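You operate a simulated robot arm through the tools that you are given. There is no shell and no other tool.

You are at the controls of a simulated robot arm. One attempt, no reset.

TASK
Put things in order on the top of the loading table. At the end: the white gauge stands where the long green housing (marked "LEFT") stood; the short orange housing stands where the white orange-ended block stood; the long green housing is on the brown carton (marked "RINGS"); the white orange-ended block stands where the white gauge stood; whatever was shut is shut again. Leave all else as you found it, and nothing knocked over.

It is judged by the outcome, as a careful person would: the job done as asked, and still so three seconds after it is handed in. It fails if anything else is knocked over, pushed out of place, dropped, spilled or broken.

THE ROBOT
A 6-joint arm with a two-finger parallel gripper, fixed in place. Base frame: the origin is at the foot of the arm, x ahead of it, y to its left, z up; the work surface is at about z = 0. Lengths are in m, angles in rad, forces in N, time in s.
With the tool pointing down near the work surface it reaches from about 0.16 to 0.42 m from the base axis. Its first joint turns from -1.152 to 1.152 rad. Payload 1.57 kg.
The tool frame sits at the grasp point between the pads (the TCP): z along the fingers, y along the line on which they close. The tips reach 0.03 m beyond it. Largest opening 0.08 m; finger width 0.017, thickness 0.012; the body of the gripper, 0.04 by 0.082 m, starts 0.08 m behind the TCP.
Orientation is told as [roll, pitch, yaw] about the base's x, y, z axes, in that order, counted from this pose: with the fingers straight down and closing along the base's y, the tool's x points along the base's -x, its y along +y and its z along -z.

THE INTERFACE
- The arm moves only by the tool apply_moves. Its argument "commands" is one flat list of numbers, 7 for each row, row after row: the finger opening in m, from 0 to 0.08, then the shift along the tool's x, y, z in m, then the turn, a rotation vector about the tool's x, y, z in rad. In form: [grip, dx, dy, dz, rx, ry, rz, grip, dx, dy, dz, rx, ry, rz, ...]. A call has 1 to 20 rows; each row is the pose to reach, as a shift and turn from the pose commanded when the call began, along the tool's axes at that moment. Each row takes 0.2 s and may step no farther than 0.05 m and 0.15 rad from the row before; otherwise, or with a gripper value out of range, the whole call is refused. A pose out of reach is approached as far as the arm can. The call stops where the force on the tool passes 40 N (or 10 N more than at its start, if that is more) or the arm is blocked; 0.2 s more then pass. The fingers move at their own pace (about 0.153 m/s each) and stop on an object; they squeeze with about 29 N. The grip force told is the motor's: it shows also when the fingers shut on nothing. Time passes only in rows, and 0.2 s behind the last, so rows that repeat a pose let the fingers close. The reply holds the time, the measured pose of the TCP, the force on the tool along the base axes, the opening and the grip force, in the units named above and with some noise, with the torque about the TCP (base axes, N m) and any sound that the robot's microphone picked up, and new pictures: "show" is both (left out), scene, wrist or none.
- Cameras (640 x 400 px; columns grow to the right, rows downward): "scene" is fixed at [0.0444, -0.3273, 0.4165]; the picture's right is [0.87, -0.50, 0.00], its down [-0.33, -0.58, -0.75] and it looks along [0.37, 0.65, -0.67] (base axes); focal length 214 px, centre (320, 200). "wrist" rides on the gripper at [0.072, -0.007, -0.122] in the tool frame; the picture's right is [0.09, 1.00, 0.00], its down [-0.84, 0.08, -0.54] and it looks along [-0.54, 0.05, 0.84] (tool axes); focal length 238 px, centre (320, 200). There is no depth. A picture from a camera that has moved, and an enlarged one, comes with that camera's place and axes in the base frame and with its lens.
- inspect(camera, box): a new picture of the part [left, top, right, bottom] of that camera's present view, enlarged. The clock stands still meanwhile.
- finish_job(): hands the job in; it is judged then, once.

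Places have to be worked out from the pictures, the camera data and where the tool is seen. Open the gripper and draw the arm clear of the work before you hand the job in, unless the task says otherwise.

The tools are called after "Emit:" as name(argument=value, ...) on one line, values as JSON. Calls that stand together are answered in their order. apply_moves: Moves the arm, as the interface text tells. Its arguments: {"type":"object","properties":{"commands":{"type":"array","items":{"type":"number"}},"show":{"type":"string","enum":["both","scene","wrist","none"]}},"required":["commands"]} The other tools are called the same way: inspect (camera, box) takes an enlarged picture of a part of a camera's view; finish_job () hands the job in.

At the start:

```text
time_s: 0.0
tcp_pos: [0.222, -0.136, 0.2503]
ee_rot: [0.001, 0.0, -0.001]
ft_force: [-0.6, 0.9, -0.1]
wrist_torque: [0.03, 0.02, -0.03]
width: 0.0799
gripper_force: 0.0
```

scene: 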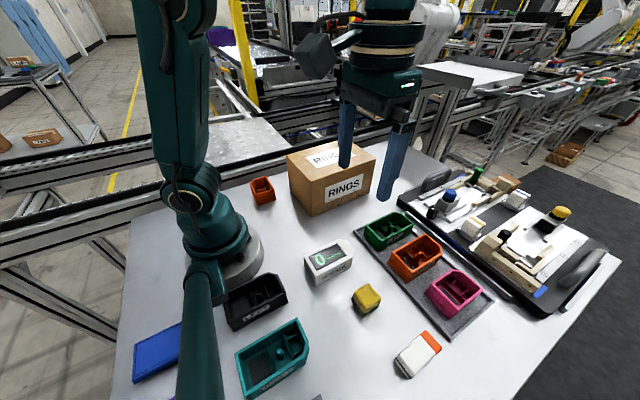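
wrist: 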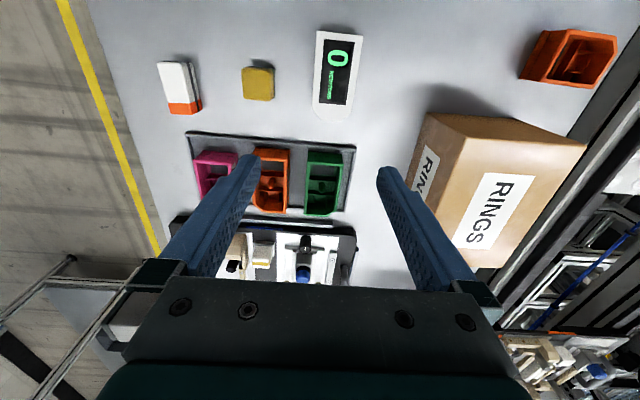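

I'll first look closely at the objects to tell which housing is which.

Emit:
inspect(camera="scene", box=[340, 190, 500, 290])

Emit:
inspect(camera="scene", box=[120, 250, 320, 400])

Emit:
inspect(camera="scene", box=[230, 130, 390, 230])

Emit:
inspect(camera="scene", box=[290, 230, 490, 390])

Emit:
inspect(camera="wrist", box=[140, 20, 380, 240])

Emit:
inspect(camera="wrist", box=[400, 10, 640, 280])

Emit:
inspect(camera="scene", box=[400, 150, 620, 320])

```text
4.00 times, centred on (420, 240) of scene
camera zoom: at [0.0444, -0.3273, 0.4165], right [0.87, -0.5, 0.0], down [-0.33, -0.58, -0.75], along [0.37, 0.65, -0.67], focal length 858 px, centre (-80, 40)
```

zoom: 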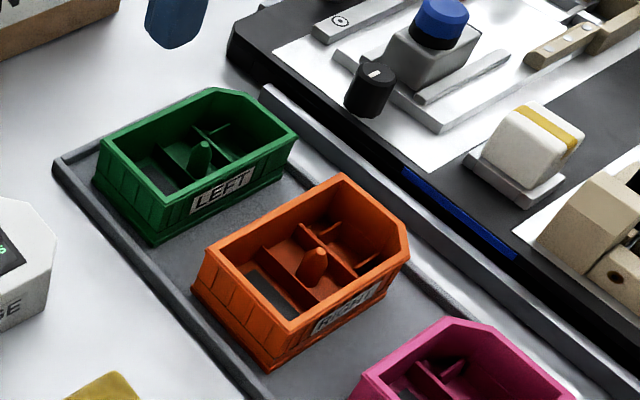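

```text
2.67 times, centred on (220, 325) of scene
camera zoom: at [0.0444, -0.3273, 0.4165], right [0.87, -0.5, 0.0], down [-0.33, -0.58, -0.75], along [0.37, 0.65, -0.67], focal length 572 px, centre (587, -133)
```

zoom: 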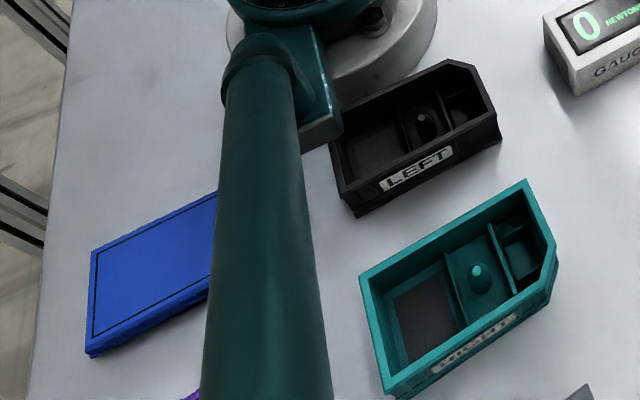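

```text
4.00 times, centred on (310, 180) of scene
camera zoom: at [0.0444, -0.3273, 0.4165], right [0.87, -0.5, 0.0], down [-0.33, -0.58, -0.75], along [0.37, 0.65, -0.67], focal length 858 px, centre (360, 280)
```

zoom: 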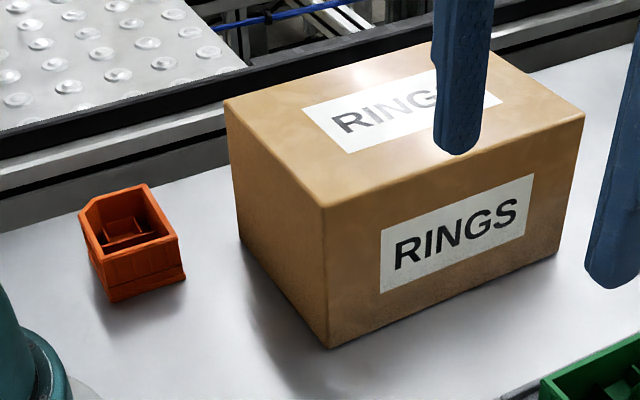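

```text
2.50 times, centred on (390, 310) of scene
camera zoom: at [0.0444, -0.3273, 0.4165], right [0.87, -0.5, 0.0], down [-0.33, -0.58, -0.75], along [0.37, 0.65, -0.67], focal length 536 px, centre (145, -75)
```

zoom: 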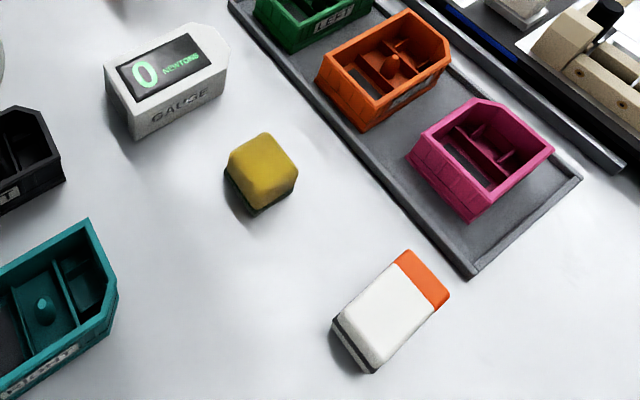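

```text
1.82 times, centred on (260, 130) of wrist
camera zoom: at [0.1497, -0.1412, 0.3732], right [-0.09, 1.0, 0.0], down [0.84, 0.08, 0.54], along [0.54, 0.05, -0.84], focal length 433 px, centre (429, 327)
```

zoom: 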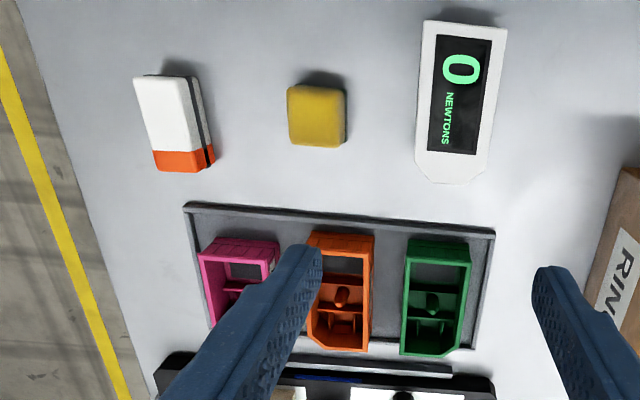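

```text
1.48 times, centred on (520, 145) of wrist
camera zoom: at [0.1497, -0.1412, 0.3732], right [-0.09, 1.0, 0.0], down [0.84, 0.08, 0.54], along [0.54, 0.05, -0.84], focal length 353 px, centre (24, 282)
```

zoom: 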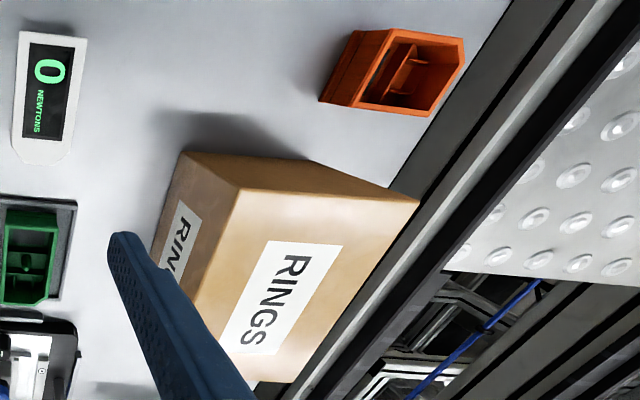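

```text
2.35 times, centred on (510, 235) of scene
camera zoom: at [0.0444, -0.3273, 0.4165], right [0.87, -0.5, 0.0], down [-0.33, -0.58, -0.75], along [0.37, 0.65, -0.67], focal length 505 px, centre (-127, 118)
```

zoom: 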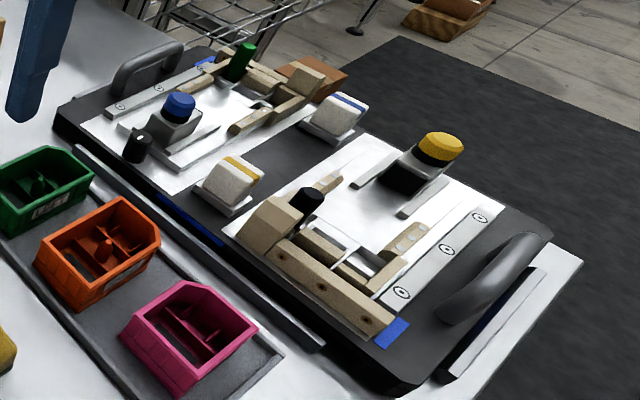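

The green "LEFT" housing in the tray is at about (0.347, -0.115), gauge (0.187, -0.119), block (0.22, -0.325), short orange (0.142, 0.178) and carton top about z 0.12. I move above the green housing to see it better.

Emit:
apply_moves(commands=[0.08, -0.03, 0.005, 0.02, 0, 0, 0, 0.08, -0.065, 0.012, 0.045, 0, 0, 0, 0.08, -0.1, 0.017, 0.065, 0, 0, 0, 0.08, -0.125, 0.021, 0.08, 0, 0, 0, 0.08, -0.125, 0.021, 0.08, 0, 0, 0])

```text
time_s: 1.2
tcp_pos: [0.3459, -0.112, 0.1735]
ee_rot: [0.001, 0.001, 0.0]
ft_force: [0.0, 0.4, -0.2]
wrist_torque: [-0.02, -0.02, 0.01]
width: 0.0801
gripper_force: 0.1
camera wrist: at [0.2731, -0.1181, 0.2953], right [-0.09, 1.0, 0.0], down [0.84, 0.08, 0.54], along [0.54, 0.05, -0.84], focal length 238 px, centre (320, 200)
```

scene: 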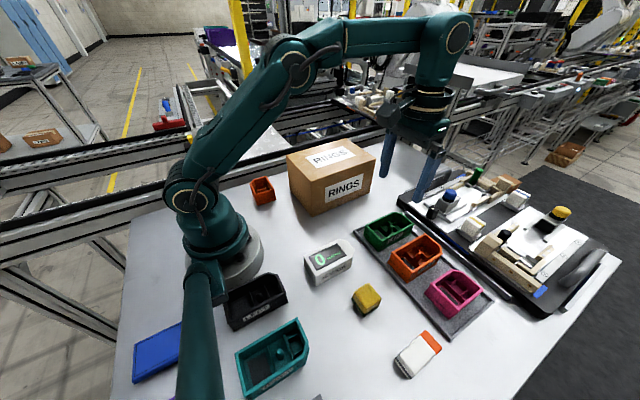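
wrist: 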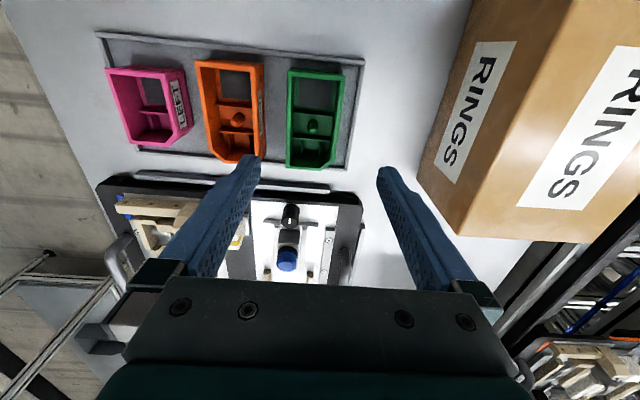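

The housing is just about under the tool. I enlarge the view to measure its rim, base and gaps.

Emit:
inspect(camera="wrist", box=[180, 20, 380, 190])

Emit:
inspect(camera="scene", box=[345, 195, 445, 265])

Emit:
inspect(camera="scene", box=[270, 130, 400, 220])

```text
2.35 times, centred on (280, 105) of wrist
camera zoom: at [0.2731, -0.1181, 0.2953], right [-0.09, 1.0, 0.0], down [0.84, 0.08, 0.54], along [0.54, 0.05, -0.84], focal length 561 px, centre (414, 424)
```

zoom: 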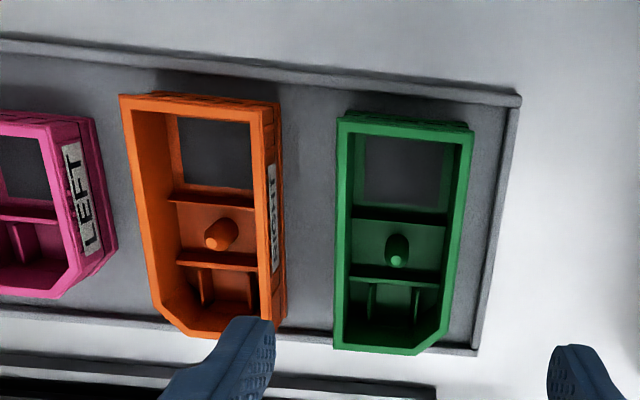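

```text
5.71 times, centred on (395, 230) of scene
camera zoom: at [0.0444, -0.3273, 0.4165], right [0.87, -0.5, 0.0], down [-0.33, -0.58, -0.75], along [0.37, 0.65, -0.67], focal length 1226 px, centre (-109, 29)
```

zoom: 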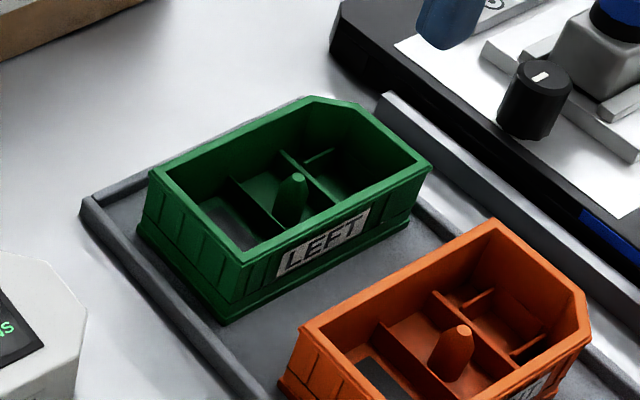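

```text
4.44 times, centred on (335, 175) of scene
camera zoom: at [0.0444, -0.3273, 0.4165], right [0.87, -0.5, 0.0], down [-0.33, -0.58, -0.75], along [0.37, 0.65, -0.67], focal length 953 px, centre (253, 311)
```

zoom: 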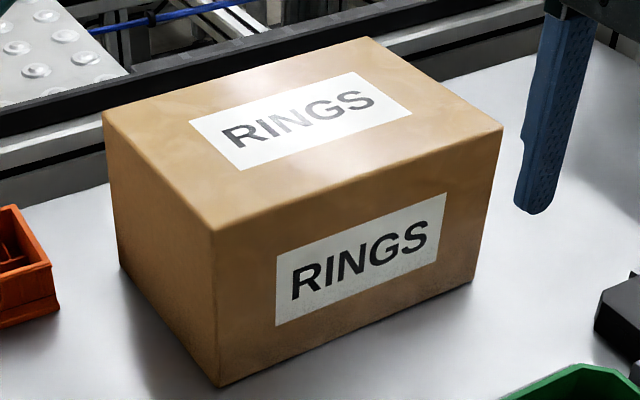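

Rim height is about 0.039; the housing centre is near (0.348, -0.117), width about 0.055, with about 25 mm to the orange neighbour. I lower partway with the opening cut to 0.068 and check alignment.

Emit:
apply_moves(commands=[0.068, 0, -0.002, 0.03, 0, 0, 0, 0.068, 0, -0.002, 0.06, 0, 0, 0, 0.068, 0, -0.002, 0.075, 0, 0, 0, 0.068, 0, -0.002, 0.075, 0, 0, 0, 0.068, 0, -0.002, 0.075, 0, 0, 0])

```text
time_s: 2.4
tcp_pos: [0.3462, -0.1159, 0.0954]
ee_rot: [0.001, 0.0, 0.0]
ft_force: [-0.4, 0.6, -0.3]
wrist_torque: [0.03, 0.01, -0.01]
width: 0.0681
gripper_force: 0.1
camera wrist: at [0.2742, -0.121, 0.2181], right [-0.09, 1.0, 0.0], down [0.84, 0.08, 0.54], along [0.54, 0.05, -0.84], focal length 238 px, centre (320, 200)
```

scene: 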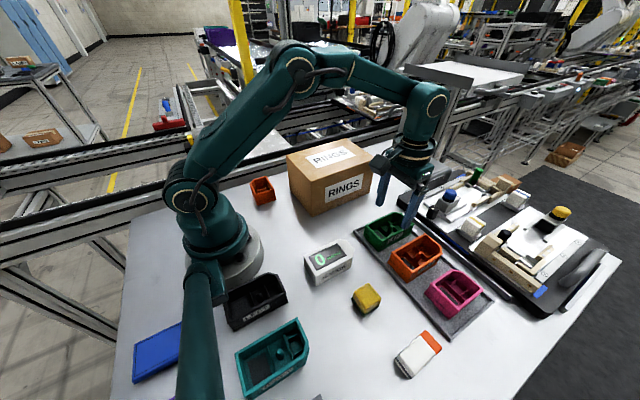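
wrist: 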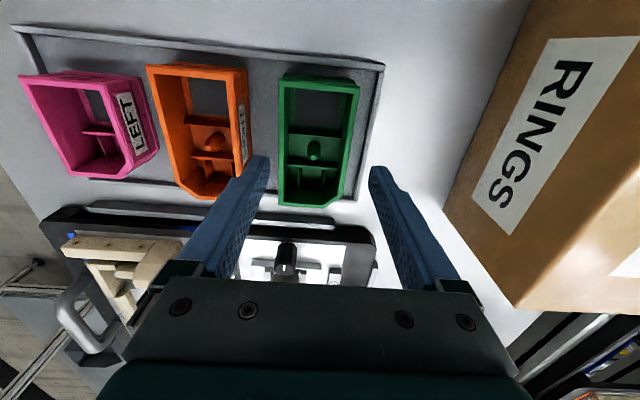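

The wrist view puts the housing centre at about (0.346, -0.1195). I nudge 2.5 mm and go down to TCP z≈0.047, then look before closing.

Emit:
apply_moves(commands=[0.068, 0, -0.0025, 0.015, 0, 0, 0, 0.068, 0, -0.0025, 0.03, 0, 0, 0, 0.068, 0, -0.0025, 0.042, 0, 0, 0, 0.068, 0, -0.0025, 0.048, 0, 0, 0, 0.068, 0, -0.0025, 0.048, 0, 0, 0])

Emit:
inspect(camera="scene", box=[345, 185, 465, 269])

Emit:
inspect(camera="wrist", box=[200, 60, 440, 260])

```text
time_s: 3.6
tcp_pos: [0.3462, -0.1189, 0.0472]
ee_rot: [0.0, 0.0, -0.001]
ft_force: [-0.9, 0.6, -0.1]
wrist_torque: [0.02, 0.02, 0.02]
width: 0.0681
gripper_force: 0.0
camera wrist: at [0.2739, -0.1245, 0.1698], right [-0.09, 1.0, 0.0], down [0.84, 0.08, 0.54], along [0.54, 0.05, -0.84], focal length 238 px, centre (320, 200)
```

scene: 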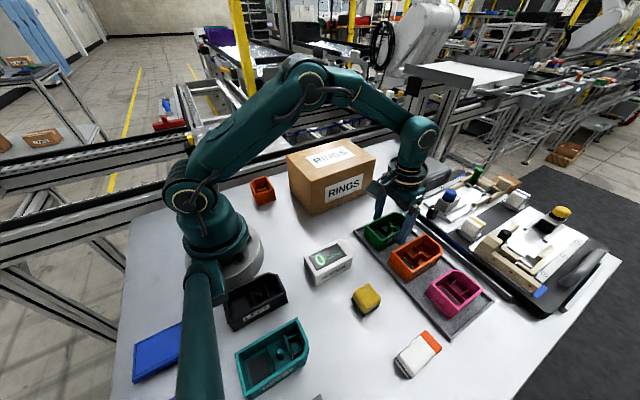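
wrist: 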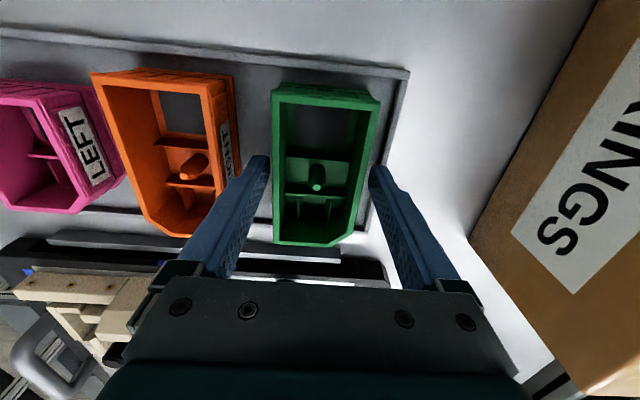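

```text
4.76 times, centred on (405, 227) of scene
camera zoom: at [0.0444, -0.3273, 0.4165], right [0.87, -0.5, 0.0], down [-0.33, -0.58, -0.75], along [0.37, 0.65, -0.67], focal length 1021 px, centre (-85, 71)
```

zoom: 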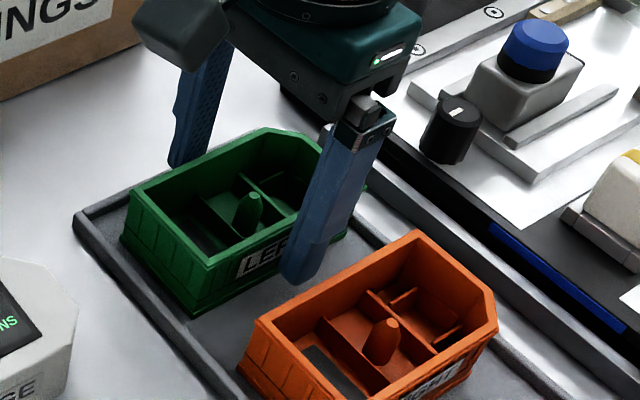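

```text
2.00 times, centred on (320, 160) of wrist
camera zoom: at [0.2739, -0.1245, 0.1698], right [-0.09, 1.0, 0.0], down [0.84, 0.08, 0.54], along [0.54, 0.05, -0.84], focal length 477 px, centre (320, 280)
```

zoom: 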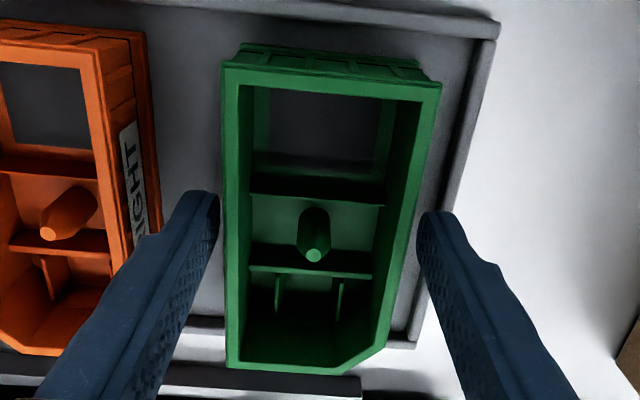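

Fingers straddle the housing with clearance both sides. I close and check the grip.

Emit:
apply_moves(commands=[0.03, 0, 0, 0.001, 0, 0, 0, 0.03, 0, 0, 0.001, 0, 0, 0, 0.03, 0, 0, 0.001, 0, 0, 0])

Emit:
inspect(camera="wrist", box=[200, 60, 440, 260])

```text
time_s: 4.4
tcp_pos: [0.3476, -0.1186, 0.0465]
ee_rot: [-0.002, -0.002, 0.001]
ft_force: [-8.7, 1.9, 25.0]
wrist_torque: [0.18, 0.4, 0.0]
width: 0.0533
gripper_force: 29.0
camera wrist: at [0.2742, -0.1246, 0.1697], right [-0.09, 1.0, 0.0], down [0.84, 0.08, 0.54], along [0.54, 0.05, -0.84], focal length 238 px, centre (320, 200)
```

scene: 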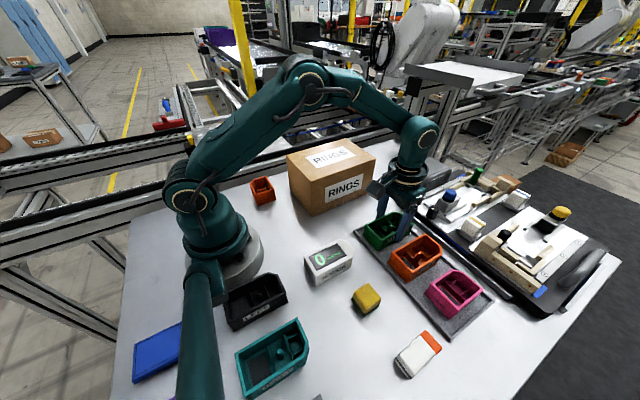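
wrist: 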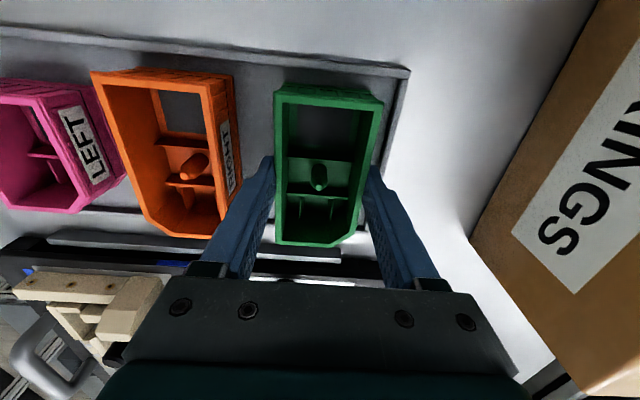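

```text
2.00 times, centred on (320, 160) of wrist
camera zoom: at [0.2742, -0.1246, 0.1697], right [-0.09, 1.0, 0.0], down [0.84, 0.08, 0.54], along [0.54, 0.05, -0.84], focal length 477 px, centre (320, 280)
```

zoom: 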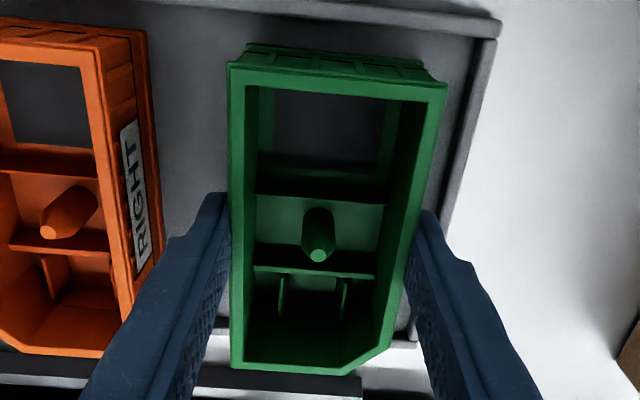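

The housing is held (width 0.053). I lift slowly straight up and check the forces.

Emit:
apply_moves(commands=[0.03, 0, 0, -0.002, 0, 0, 0, 0.03, 0, 0, -0.008, 0, 0, 0, 0.03, 0, 0, -0.02, 0, 0, 0, 0.03, 0, 0, -0.04, 0, 0, 0, 0.03, 0, 0, -0.065, 0, 0, 0, 0.03, 0, 0, -0.09, 0, 0, 0, 0.03, 0, 0, -0.115, 0, 0, 0, 0.03, 0, 0, -0.14, 0, 0, 0, 0.03, 0, 0, -0.16, 0, 0, 0, 0.03, 0, 0, -0.165, 0, 0, 0, 0.03, 0, 0, -0.165, 0, 0, 0])

```text
time_s: 6.8
tcp_pos: [0.343, -0.1186, 0.2101]
ee_rot: [-0.001, 0.001, 0.0]
ft_force: [0.6, 0.0, -0.6]
wrist_torque: [-0.01, 0.0, 0.0]
width: 0.0299
gripper_force: 0.1
camera wrist: at [0.2715, -0.1244, 0.3331], right [-0.09, 1.0, 0.0], down [0.84, 0.08, 0.54], along [0.54, 0.05, -0.84], focal length 238 px, centre (320, 200)
```

scene: 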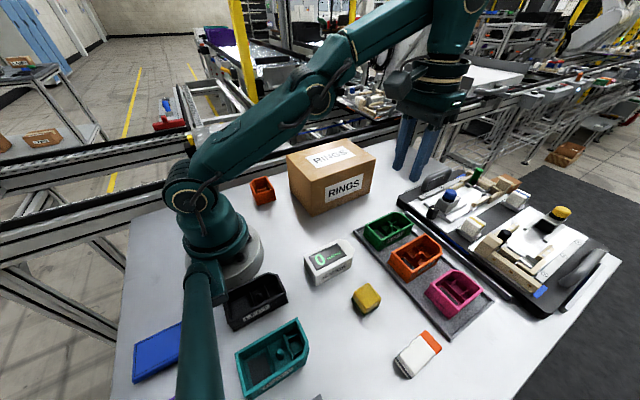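
wrist: 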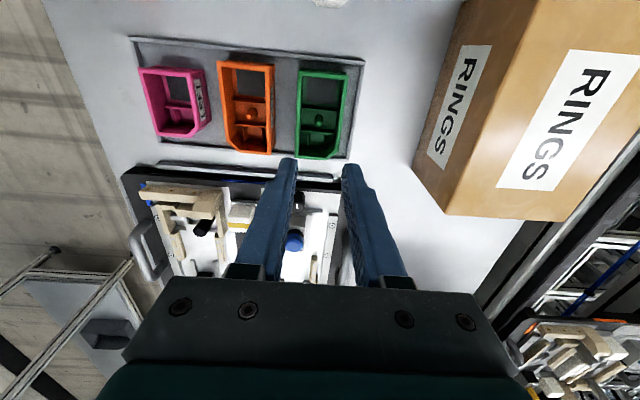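

The fingers closed to 0.030 — the housing slipped out and stayed behind. I look closely at whether it moved and at the shape of its walls.

Emit:
inspect(camera="scene", box=[355, 205, 425, 255])

Emit:
inspect(camera="wrist", box=[180, 20, 380, 190])

Emit:
inspect(camera="scene", box=[415, 260, 485, 320])

```text
8.00 times, centred on (390, 230) of scene
camera zoom: at [0.0444, -0.3273, 0.4165], right [0.87, -0.5, 0.0], down [-0.33, -0.58, -0.75], along [0.37, 0.65, -0.67], focal length 1716 px, centre (-240, -40)
```

zoom: 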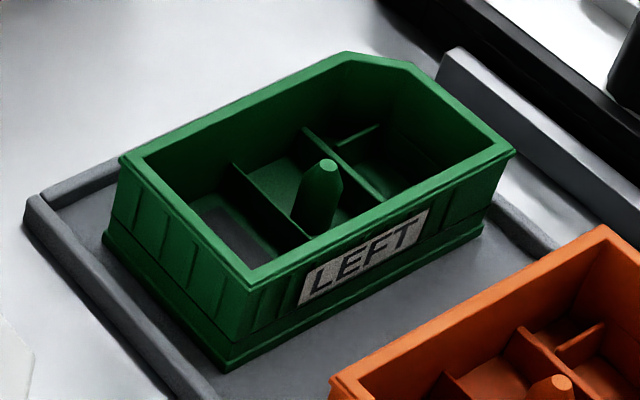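

```text
2.35 times, centred on (280, 105) of wrist
camera zoom: at [0.2715, -0.1244, 0.3331], right [-0.09, 1.0, 0.0], down [0.84, 0.08, 0.54], along [0.54, 0.05, -0.84], focal length 561 px, centre (414, 424)
```

zoom: 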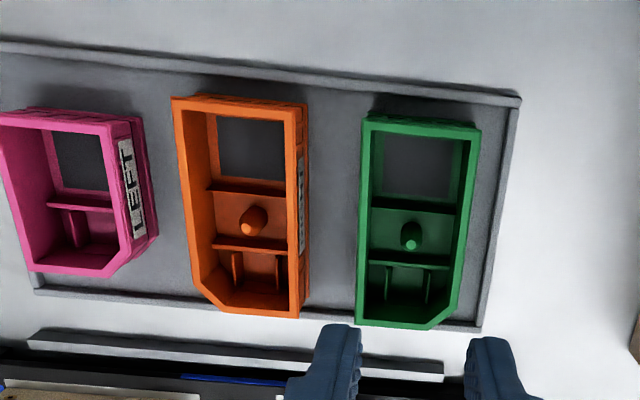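

```text
6.67 times, centred on (450, 290) of scene
camera zoom: at [0.0444, -0.3273, 0.4165], right [0.87, -0.5, 0.0], down [-0.33, -0.58, -0.75], along [0.37, 0.65, -0.67], focal length 1430 px, centre (-547, -400)
```

zoom: 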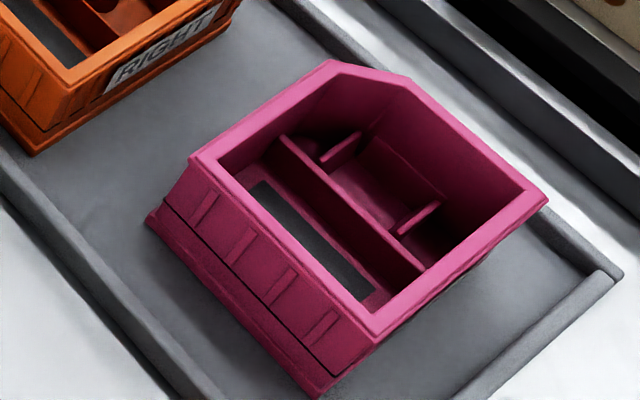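

The housing only shifted about a millimetre. I go back down to the same spot with the fingers open, then will grip and lift in tiny steps watching the forces.

Emit:
apply_moves(commands=[0.068, 0, 0, 0.03, 0, 0, 0, 0.068, 0, 0, 0.06, 0, 0, 0, 0.068, 0, 0, 0.09, 0, 0, 0, 0.068, 0, 0, 0.115, 0, 0, 0, 0.068, 0, 0, 0.135, 0, 0, 0, 0.068, 0, 0, 0.15, 0, 0, 0, 0.068, 0, 0, 0.16, 0, 0, 0, 0.068, 0, 0, 0.166, 0, 0, 0, 0.068, 0, 0, 0.166, 0, 0, 0])

Emit:
inspect(camera="wrist", box=[200, 60, 440, 260])

Emit:
inspect(camera="scene", box=[365, 195, 445, 255])

```text
time_s: 8.8
tcp_pos: [0.347, -0.1187, 0.0452]
ee_rot: [0.001, 0.001, 0.001]
ft_force: [-0.4, -1.0, 0.4]
wrist_torque: [-0.04, 0.02, 0.02]
width: 0.0682
gripper_force: 0.1
camera wrist: at [0.2759, -0.1246, 0.1678], right [-0.09, 1.0, 0.0], down [0.84, 0.08, 0.54], along [0.54, 0.05, -0.84], focal length 238 px, centre (320, 200)
```

scene: 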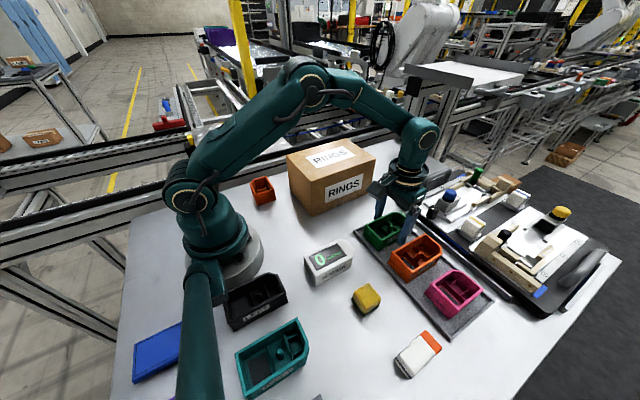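
wrist: 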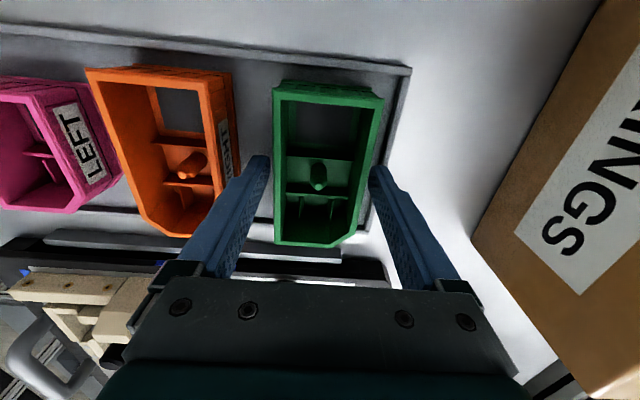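

```text
2.00 times, centred on (320, 160) of wrist
camera zoom: at [0.2759, -0.1246, 0.1678], right [-0.09, 1.0, 0.0], down [0.84, 0.08, 0.54], along [0.54, 0.05, -0.84], focal length 477 px, centre (320, 280)
```

zoom: 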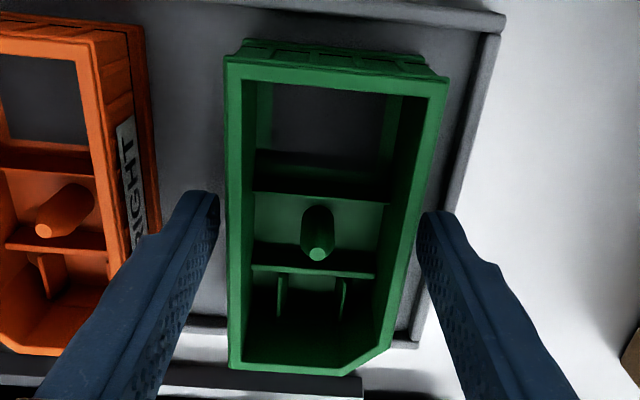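

```text
6.67 times, centred on (405, 225) of scene
camera zoom: at [0.0444, -0.3273, 0.4165], right [0.87, -0.5, 0.0], down [-0.33, -0.58, -0.75], along [0.37, 0.65, -0.67], focal length 1430 px, centre (-247, 33)
```

zoom: 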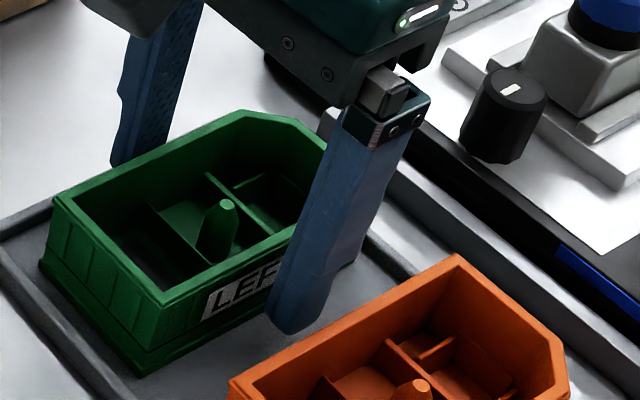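

Aligned again at TCP z 0.045. I close without any arm motion and read the forces.

Emit:
apply_moves(commands=[0.0, 0, 0, 0, 0, 0, 0, 0.0, 0, 0, 0, 0, 0, 0, 0.0, 0, 0, 0, 0, 0, 0], show="none")

```text
time_s: 9.6
tcp_pos: [0.3482, -0.1189, 0.0459]
ee_rot: [-0.001, 0.0, 0.002]
ft_force: [0.3, 0.0, 0.0]
wrist_torque: [0.01, -0.01, -0.03]
width: 0.0534
gripper_force: 29.1
```

No side forces this time. I raise 3 mm and read.

Emit:
apply_moves(commands=[0.0, 0, 0, -0.001, 0, 0, 0, 0.0, 0, 0, -0.002, 0, 0, 0, 0.0, 0, 0, -0.003, 0, 0, 0], show="none")

```text
time_s: 10.4
tcp_pos: [0.3464, -0.1191, 0.0494]
ee_rot: [0.0, 0.003, -0.001]
ft_force: [1.2, -0.4, -1.6]
wrist_torque: [0.02, 0.0, 0.05]
width: 0.0533
gripper_force: 28.9
```

Only about 1.6 N of load — the housing seems light. I take a look, then lift a bit further.

Emit:
apply_moves(commands=[0.0, 0, 0, -0.002, 0, 0, 0, 0.0, 0, 0, -0.004, 0, 0, 0, 0.0, 0, 0, -0.006, 0, 0, 0])

Emit:
inspect(camera="scene", box=[365, 195, 445, 255])

Emit:
inspect(camera="wrist", box=[200, 60, 440, 260])

```text
time_s: 11.2
tcp_pos: [0.3463, -0.1192, 0.0549]
ee_rot: [0.001, -0.003, 0.001]
ft_force: [0.7, -0.3, -1.2]
wrist_torque: [-0.04, -0.03, -0.03]
width: 0.0534
gripper_force: 29.2
camera wrist: at [0.2748, -0.1251, 0.1772], right [-0.09, 1.0, 0.0], down [0.84, 0.08, 0.54], along [0.54, 0.05, -0.84], focal length 238 px, centre (320, 200)
```

scene: 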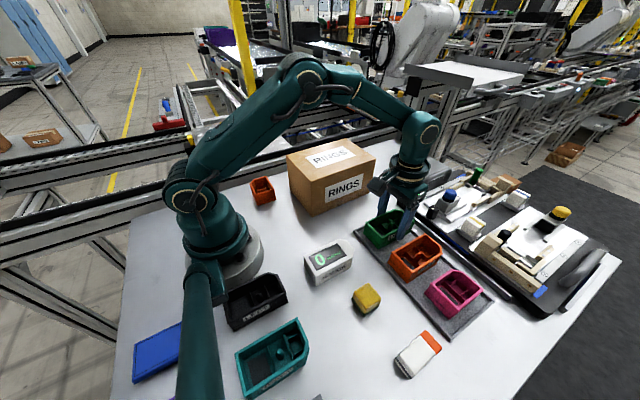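
wrist: 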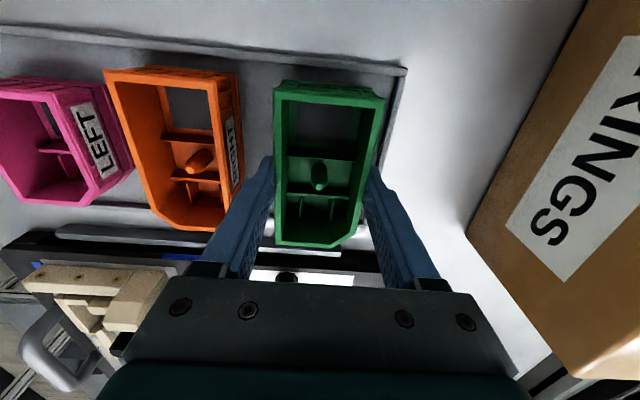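

```text
6.67 times, centred on (405, 225) of scene
camera zoom: at [0.0444, -0.3273, 0.4165], right [0.87, -0.5, 0.0], down [-0.33, -0.58, -0.75], along [0.37, 0.65, -0.67], focal length 1430 px, centre (-247, 33)
```

zoom: 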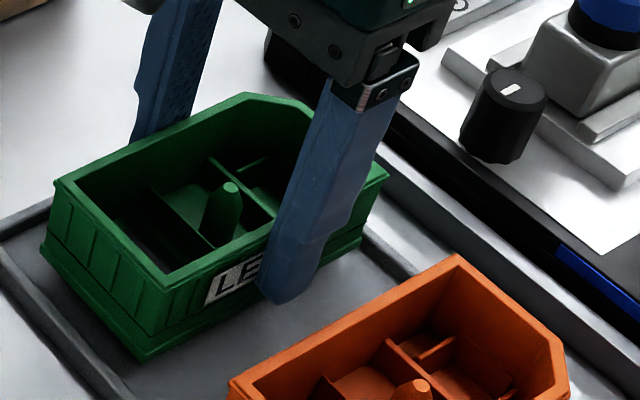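

```text
2.00 times, centred on (320, 160) of wrist
camera zoom: at [0.2748, -0.1251, 0.1772], right [-0.09, 1.0, 0.0], down [0.84, 0.08, 0.54], along [0.54, 0.05, -0.84], focal length 477 px, centre (320, 280)
```

zoom: 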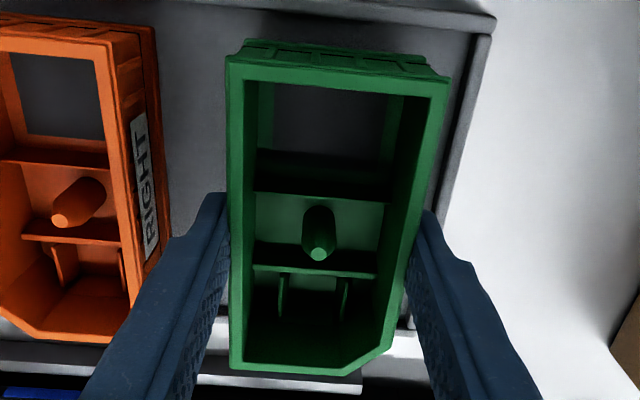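

It is off the tray and held well. I raise it gently to about z 0.21.

Emit:
apply_moves(commands=[0.0, 0, 0, -0.003, 0, 0, 0, 0.0, 0, 0, -0.008, 0, 0, 0, 0.0, 0, 0, -0.015, 0, 0, 0, 0.0, 0, 0, -0.024, 0, 0, 0, 0.0, 0, 0, -0.034, 0, 0, 0, 0.0, 0, 0, -0.044, 0, 0, 0, 0.0, 0, 0, -0.054, 0, 0, 0, 0.0, 0, 0, -0.064, 0, 0, 0, 0.0, 0, 0, -0.074, 0, 0, 0, 0.0, 0, 0, -0.084, 0, 0, 0, 0.0, 0, 0, -0.094, 0, 0, 0, 0.0, 0, 0, -0.104, 0, 0, 0, 0.0, 0, 0, -0.114, 0, 0, 0, 0.0, 0, 0, -0.124, 0, 0, 0, 0.0, 0, 0, -0.134, 0, 0, 0, 0.0, 0, 0, -0.142, 0, 0, 0, 0.0, 0, 0, -0.148, 0, 0, 0, 0.0, 0, 0, -0.152, 0, 0, 0, 0.0, 0, 0, -0.152, 0, 0, 0])

```text
time_s: 15.2
tcp_pos: [0.3461, -0.1192, 0.2079]
ee_rot: [0.001, -0.001, -0.001]
ft_force: [0.2, -0.6, -1.1]
wrist_torque: [0.0, -0.02, 0.0]
width: 0.0531
gripper_force: 29.3
camera wrist: at [0.2734, -0.1249, 0.3295], right [-0.09, 1.0, 0.0], down [0.84, 0.08, 0.54], along [0.54, 0.05, -0.84], focal length 238 px, centre (320, 200)
```

scene: 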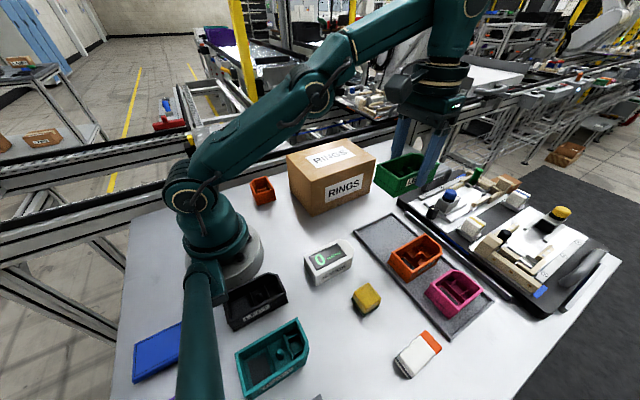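
wrist: 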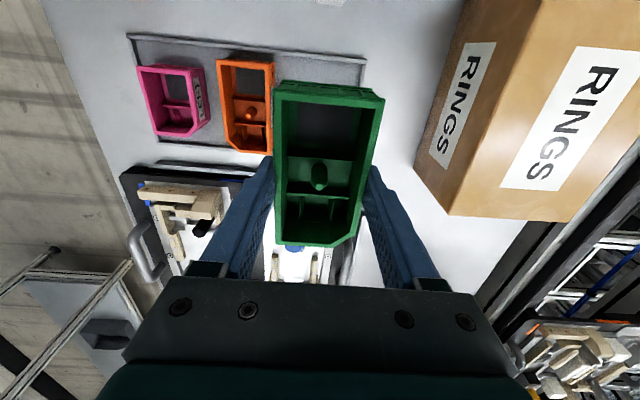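

Held steadily. Carton spans x 0.222–0.414, y 0.028–0.165, top ≈0.12, so I carry the housing over its centre (0.318, 0.096), keeping its base about 45 mm above the top.

Emit:
apply_moves(commands=[0.0, 0.001, 0.005, 0, 0, 0, 0, 0.0, 0.003, 0.015, 0, 0, 0, 0, 0.0, 0.005, 0.03, 0, 0, 0, 0, 0.0, 0.007, 0.047, 0, 0, 0, 0, 0.0, 0.009, 0.064, 0, 0, 0, 0, 0.0, 0.011, 0.081, 0, 0, 0, 0, 0.0, 0.013, 0.098, 0, 0, 0, 0, 0.0, 0.015, 0.115, 0, 0, 0, 0, 0.0, 0.017, 0.132, 0, 0, 0, 0, 0.0, 0.019, 0.149, 0, 0, 0, 0, 0.0, 0.021, 0.166, 0, 0, 0, 0, 0.0, 0.023, 0.182, 0, 0, 0, 0, 0.0, 0.025, 0.196, 0, 0, 0, 0, 0.0, 0.027, 0.208, 0, 0, 0, 0, 0.0, 0.028, 0.215, 0, 0, 0, 0, 0.0, 0.028, 0.215, 0, 0, 0, 0])

Emit:
inspect(camera="scene", box=[270, 100, 430, 220])

```text
time_s: 18.6
tcp_pos: [0.3187, 0.0974, 0.2061]
ee_rot: [0.001, 0.0, 0.0]
ft_force: [-0.5, -0.4, -1.3]
wrist_torque: [-0.02, -0.03, 0.0]
width: 0.0532
gripper_force: 28.9
camera wrist: at [0.247, 0.0921, 0.3288], right [-0.09, 1.0, 0.0], down [0.84, 0.08, 0.54], along [0.54, 0.05, -0.84], focal length 238 px, centre (320, 200)
```

scene: 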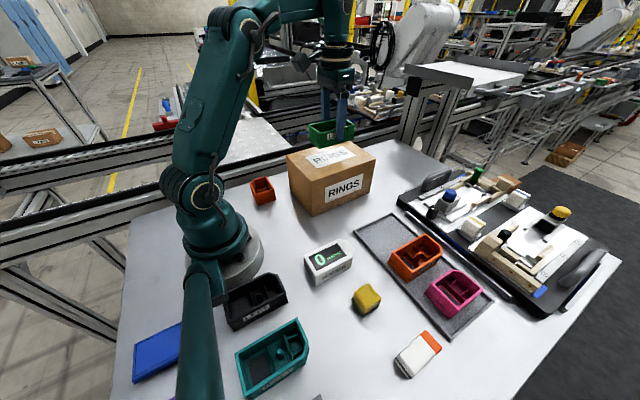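
wrist: 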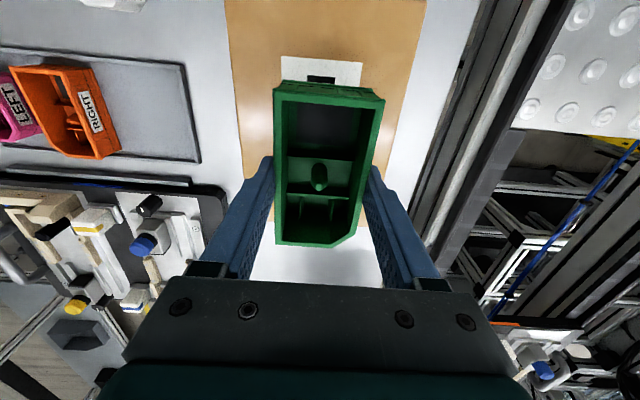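

```text
3.33 times, centred on (350, 160) of scene
camera zoom: at [0.0444, -0.3273, 0.4165], right [0.87, -0.5, 0.0], down [-0.33, -0.58, -0.75], along [0.37, 0.65, -0.67], focal length 715 px, centre (220, 333)
```

zoom: 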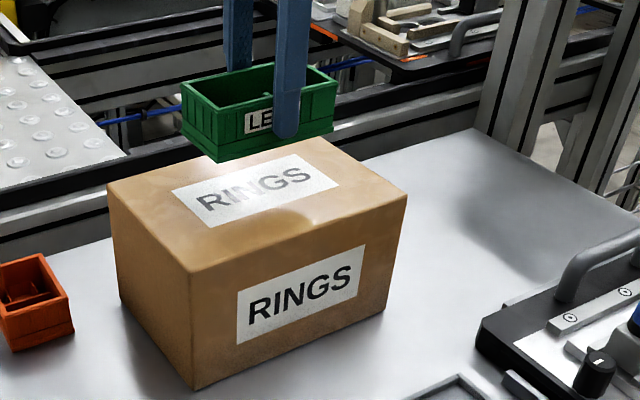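

Housing hangs centred over the carton. I lower it to near contact.

Emit:
apply_moves(commands=[0.0, 0, 0, 0.006, 0, 0, 0, 0.0, 0, 0, 0.014, 0, 0, 0, 0.0, 0, 0, 0.022, 0, 0, 0, 0.0, 0, 0, 0.03, 0, 0, 0, 0.0, 0, 0, 0.036, 0, 0, 0, 0.0, 0, 0, 0.038, 0, 0, 0, 0.0, 0, 0, 0.038, 0, 0, 0], show="scene")

Emit:
inspect(camera="scene", box=[290, 110, 390, 190])

```text
time_s: 20.2
tcp_pos: [0.3174, 0.0958, 0.1681]
ee_rot: [0.001, -0.001, 0.0]
ft_force: [-0.7, -0.3, -1.7]
wrist_torque: [0.01, -0.01, -0.01]
width: 0.0531
gripper_force: 29.4
```

scene: 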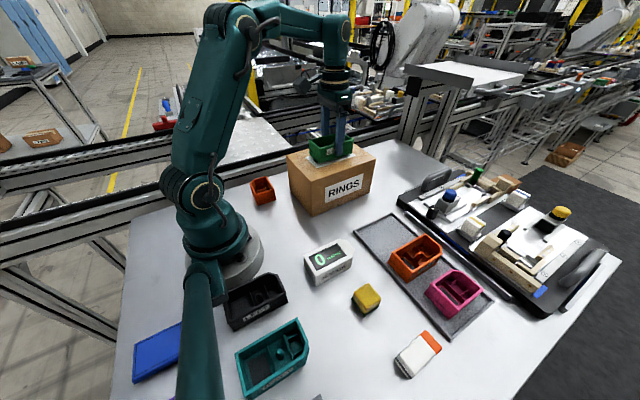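

```text
5.00 times, centred on (340, 150) of scene
camera zoom: at [0.0444, -0.3273, 0.4165], right [0.87, -0.5, 0.0], down [-0.33, -0.58, -0.75], along [0.37, 0.65, -0.67], focal length 1072 px, centre (220, 450)
```

zoom: 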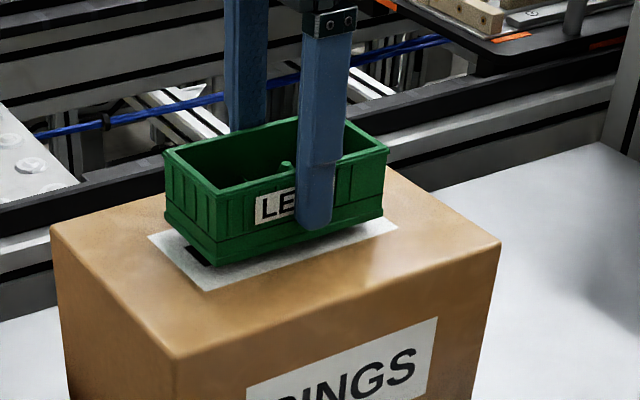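

A small gap remains. I go down in 1.5 mm steps and watch the force.

Emit:
apply_moves(commands=[0.0, 0, 0, 0.0015, 0, 0, 0, 0.0, 0, 0, 0.003, 0, 0, 0, 0.0, 0, 0, 0.0045, 0, 0, 0, 0.0, 0, 0, 0.0055, 0, 0, 0], show="none")

Emit:
inspect(camera="scene", box=[290, 110, 390, 190])

```text
time_s: 21.2
tcp_pos: [0.3192, 0.0962, 0.1627]
ee_rot: [0.001, 0.0, 0.0]
ft_force: [0.7, 0.7, -1.4]
wrist_torque: [-0.01, -0.02, 0.02]
width: 0.0536
gripper_force: 28.9
```

```text
5.00 times, centred on (340, 150) of scene
camera zoom: at [0.0444, -0.3273, 0.4165], right [0.87, -0.5, 0.0], down [-0.33, -0.58, -0.75], along [0.37, 0.65, -0.67], focal length 1072 px, centre (220, 450)
```

zoom: 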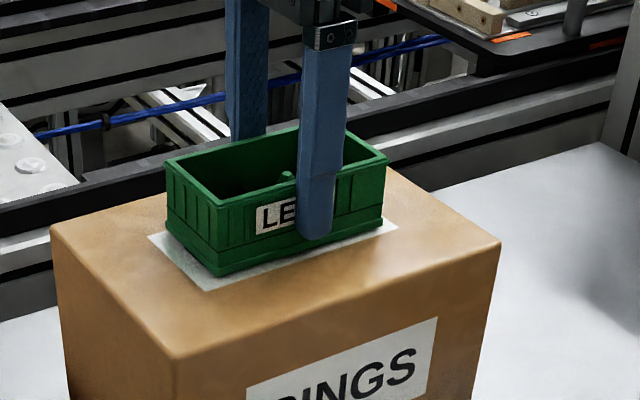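

Still no contact force. Another 2 mm.

Emit:
apply_moves(commands=[0.0, 0, 0, 0.0007, 0, 0, 0, 0.0, 0, 0, 0.0014, 0, 0, 0, 0.0, 0, 0, 0.002, 0, 0, 0], show="none")

```text
time_s: 22.0
tcp_pos: [0.3182, 0.0969, 0.1618]
ee_rot: [0.001, -0.001, 0.001]
ft_force: [0.5, 0.2, 1.8]
wrist_torque: [0.02, 0.2, -0.01]
width: 0.0533
gripper_force: 29.2
```

Contact has begun (force went to +1.8 N). I press a half millimetre more, then open the fingers a little.

Emit:
apply_moves(commands=[0.0, 0, 0, 0.0005, 0, 0, 0, 0.0, 0, 0, 0.0005, 0, 0, 0, 0.058, 0, 0, 0.0005, 0, 0, 0, 0.066, 0, 0, 0.0005, 0, 0, 0, 0.07, 0, 0, 0.0005, 0, 0, 0])

Emit:
inspect(camera="scene", box=[290, 110, 390, 190])

```text
time_s: 23.2
tcp_pos: [0.3199, 0.0967, 0.1608]
ee_rot: [0.0, -0.001, -0.001]
ft_force: [0.8, 0.1, 0.4]
wrist_torque: [-0.01, -0.04, -0.02]
width: 0.0701
gripper_force: 0.1
camera wrist: at [0.2467, 0.0899, 0.2832], right [-0.09, 1.0, 0.0], down [0.84, 0.08, 0.54], along [0.54, 0.05, -0.84], focal length 238 px, centre (320, 200)
```

scene: 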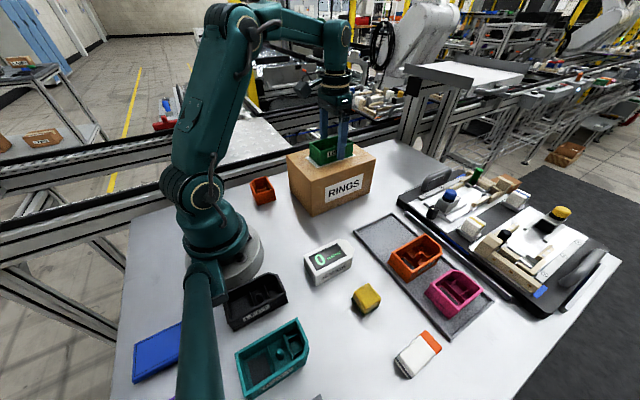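
wrist: 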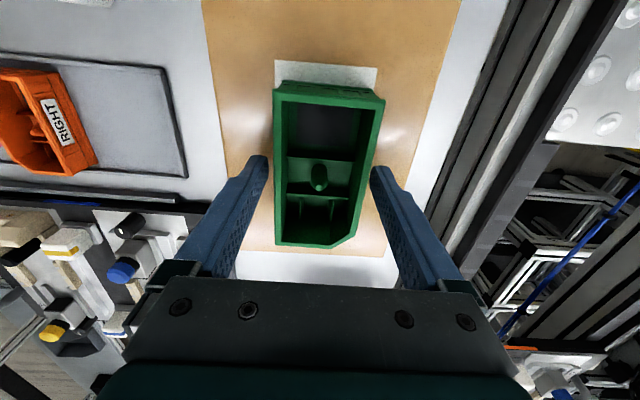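

```text
5.00 times, centred on (340, 150) of scene
camera zoom: at [0.0444, -0.3273, 0.4165], right [0.87, -0.5, 0.0], down [-0.33, -0.58, -0.75], along [0.37, 0.65, -0.67], focal length 1072 px, centre (220, 450)
```

zoom: 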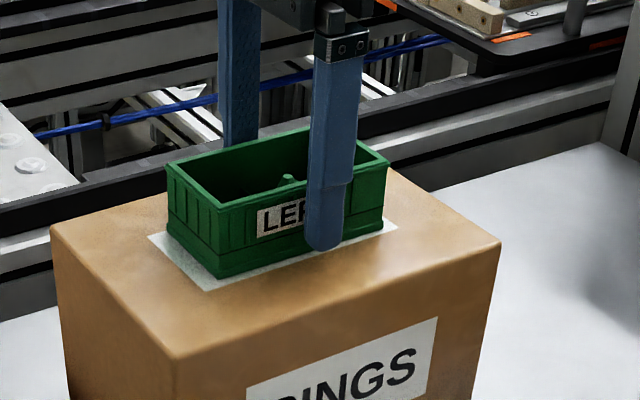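

The green housing sits flat on the carton. I withdraw upward and travel over to the gauge at about (0.187, -0.119).

Emit:
apply_moves(commands=[0.07, 0, 0, -0.01, 0, 0, 0, 0.07, 0, 0, -0.03, 0, 0, 0, 0.07, 0, 0, -0.06, 0, 0, 0, 0.08, 0, 0, -0.08, 0, 0, 0, 0.08, 0.015, -0.024, -0.08, 0, 0, 0, 0.08, 0.034, -0.055, -0.08, 0, 0, 0, 0.08, 0.055, -0.09, -0.08, 0, 0, 0, 0.08, 0.076, -0.125, -0.08, 0, 0, 0, 0.08, 0.098, -0.16, -0.07, 0, 0, 0, 0.08, 0.118, -0.192, -0.05, 0, 0, 0, 0.08, 0.132, -0.215, -0.03, 0, 0, 0, 0.08, 0.132, -0.215, -0.02, 0, 0, 0, 0.08, 0.132, -0.215, -0.02, 0, 0, 0])

Emit:
inspect(camera="scene", box=[280, 220, 380, 300])

Emit:
inspect(camera="scene", box=[290, 110, 390, 190])

```text
time_s: 26.0
tcp_pos: [0.1861, -0.12, 0.1812]
ee_rot: [0.001, 0.0, 0.002]
ft_force: [0.0, 0.0, 0.7]
wrist_torque: [0.01, -0.01, -0.01]
width: 0.0801
gripper_force: 0.0
camera wrist: at [0.1152, -0.1258, 0.3038], right [-0.09, 1.0, 0.0], down [0.84, 0.08, 0.54], along [0.54, 0.05, -0.84], focal length 238 px, centre (320, 200)
```

scene: 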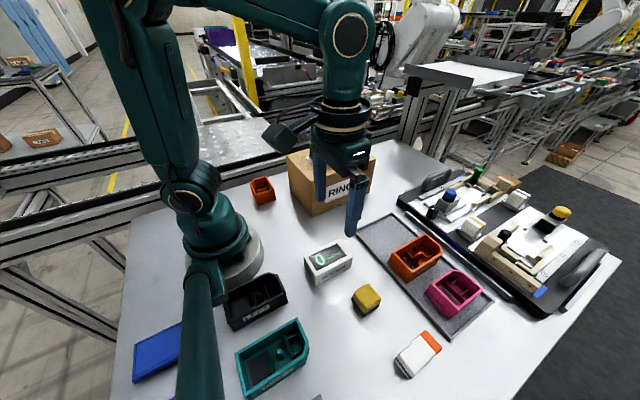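
wrist: 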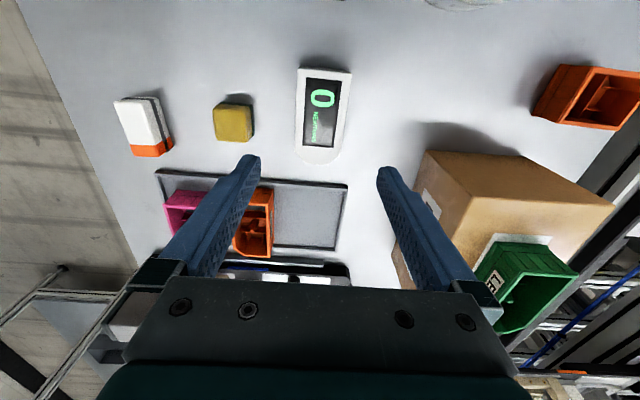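

```text
5.00 times, centred on (330, 260) of scene
camera zoom: at [0.0444, -0.3273, 0.4165], right [0.87, -0.5, 0.0], down [-0.33, -0.58, -0.75], along [0.37, 0.65, -0.67], focal length 1072 px, centre (270, -100)
```

zoom: 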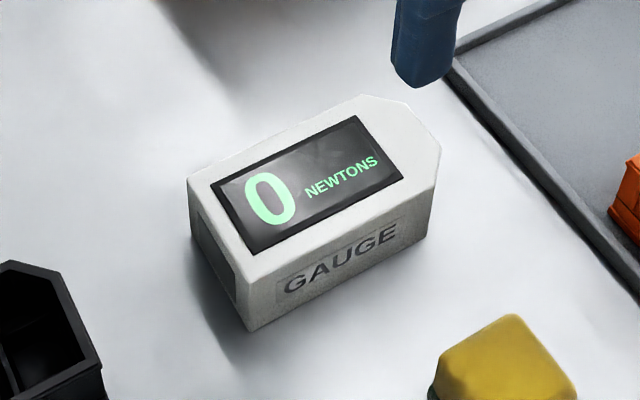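

```text
5.00 times, centred on (340, 150) of scene
camera zoom: at [0.0444, -0.3273, 0.4165], right [0.87, -0.5, 0.0], down [-0.33, -0.58, -0.75], along [0.37, 0.65, -0.67], focal length 1072 px, centre (220, 450)
```

zoom: 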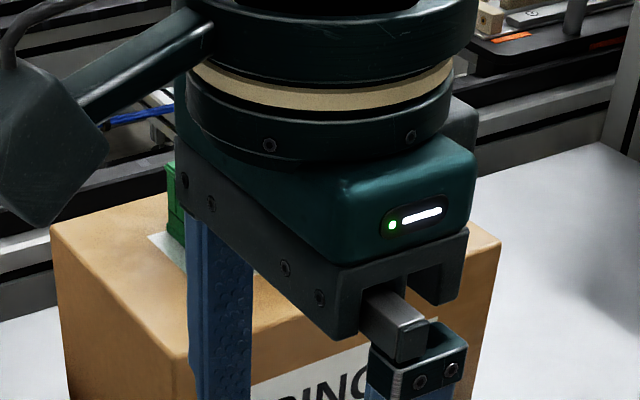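

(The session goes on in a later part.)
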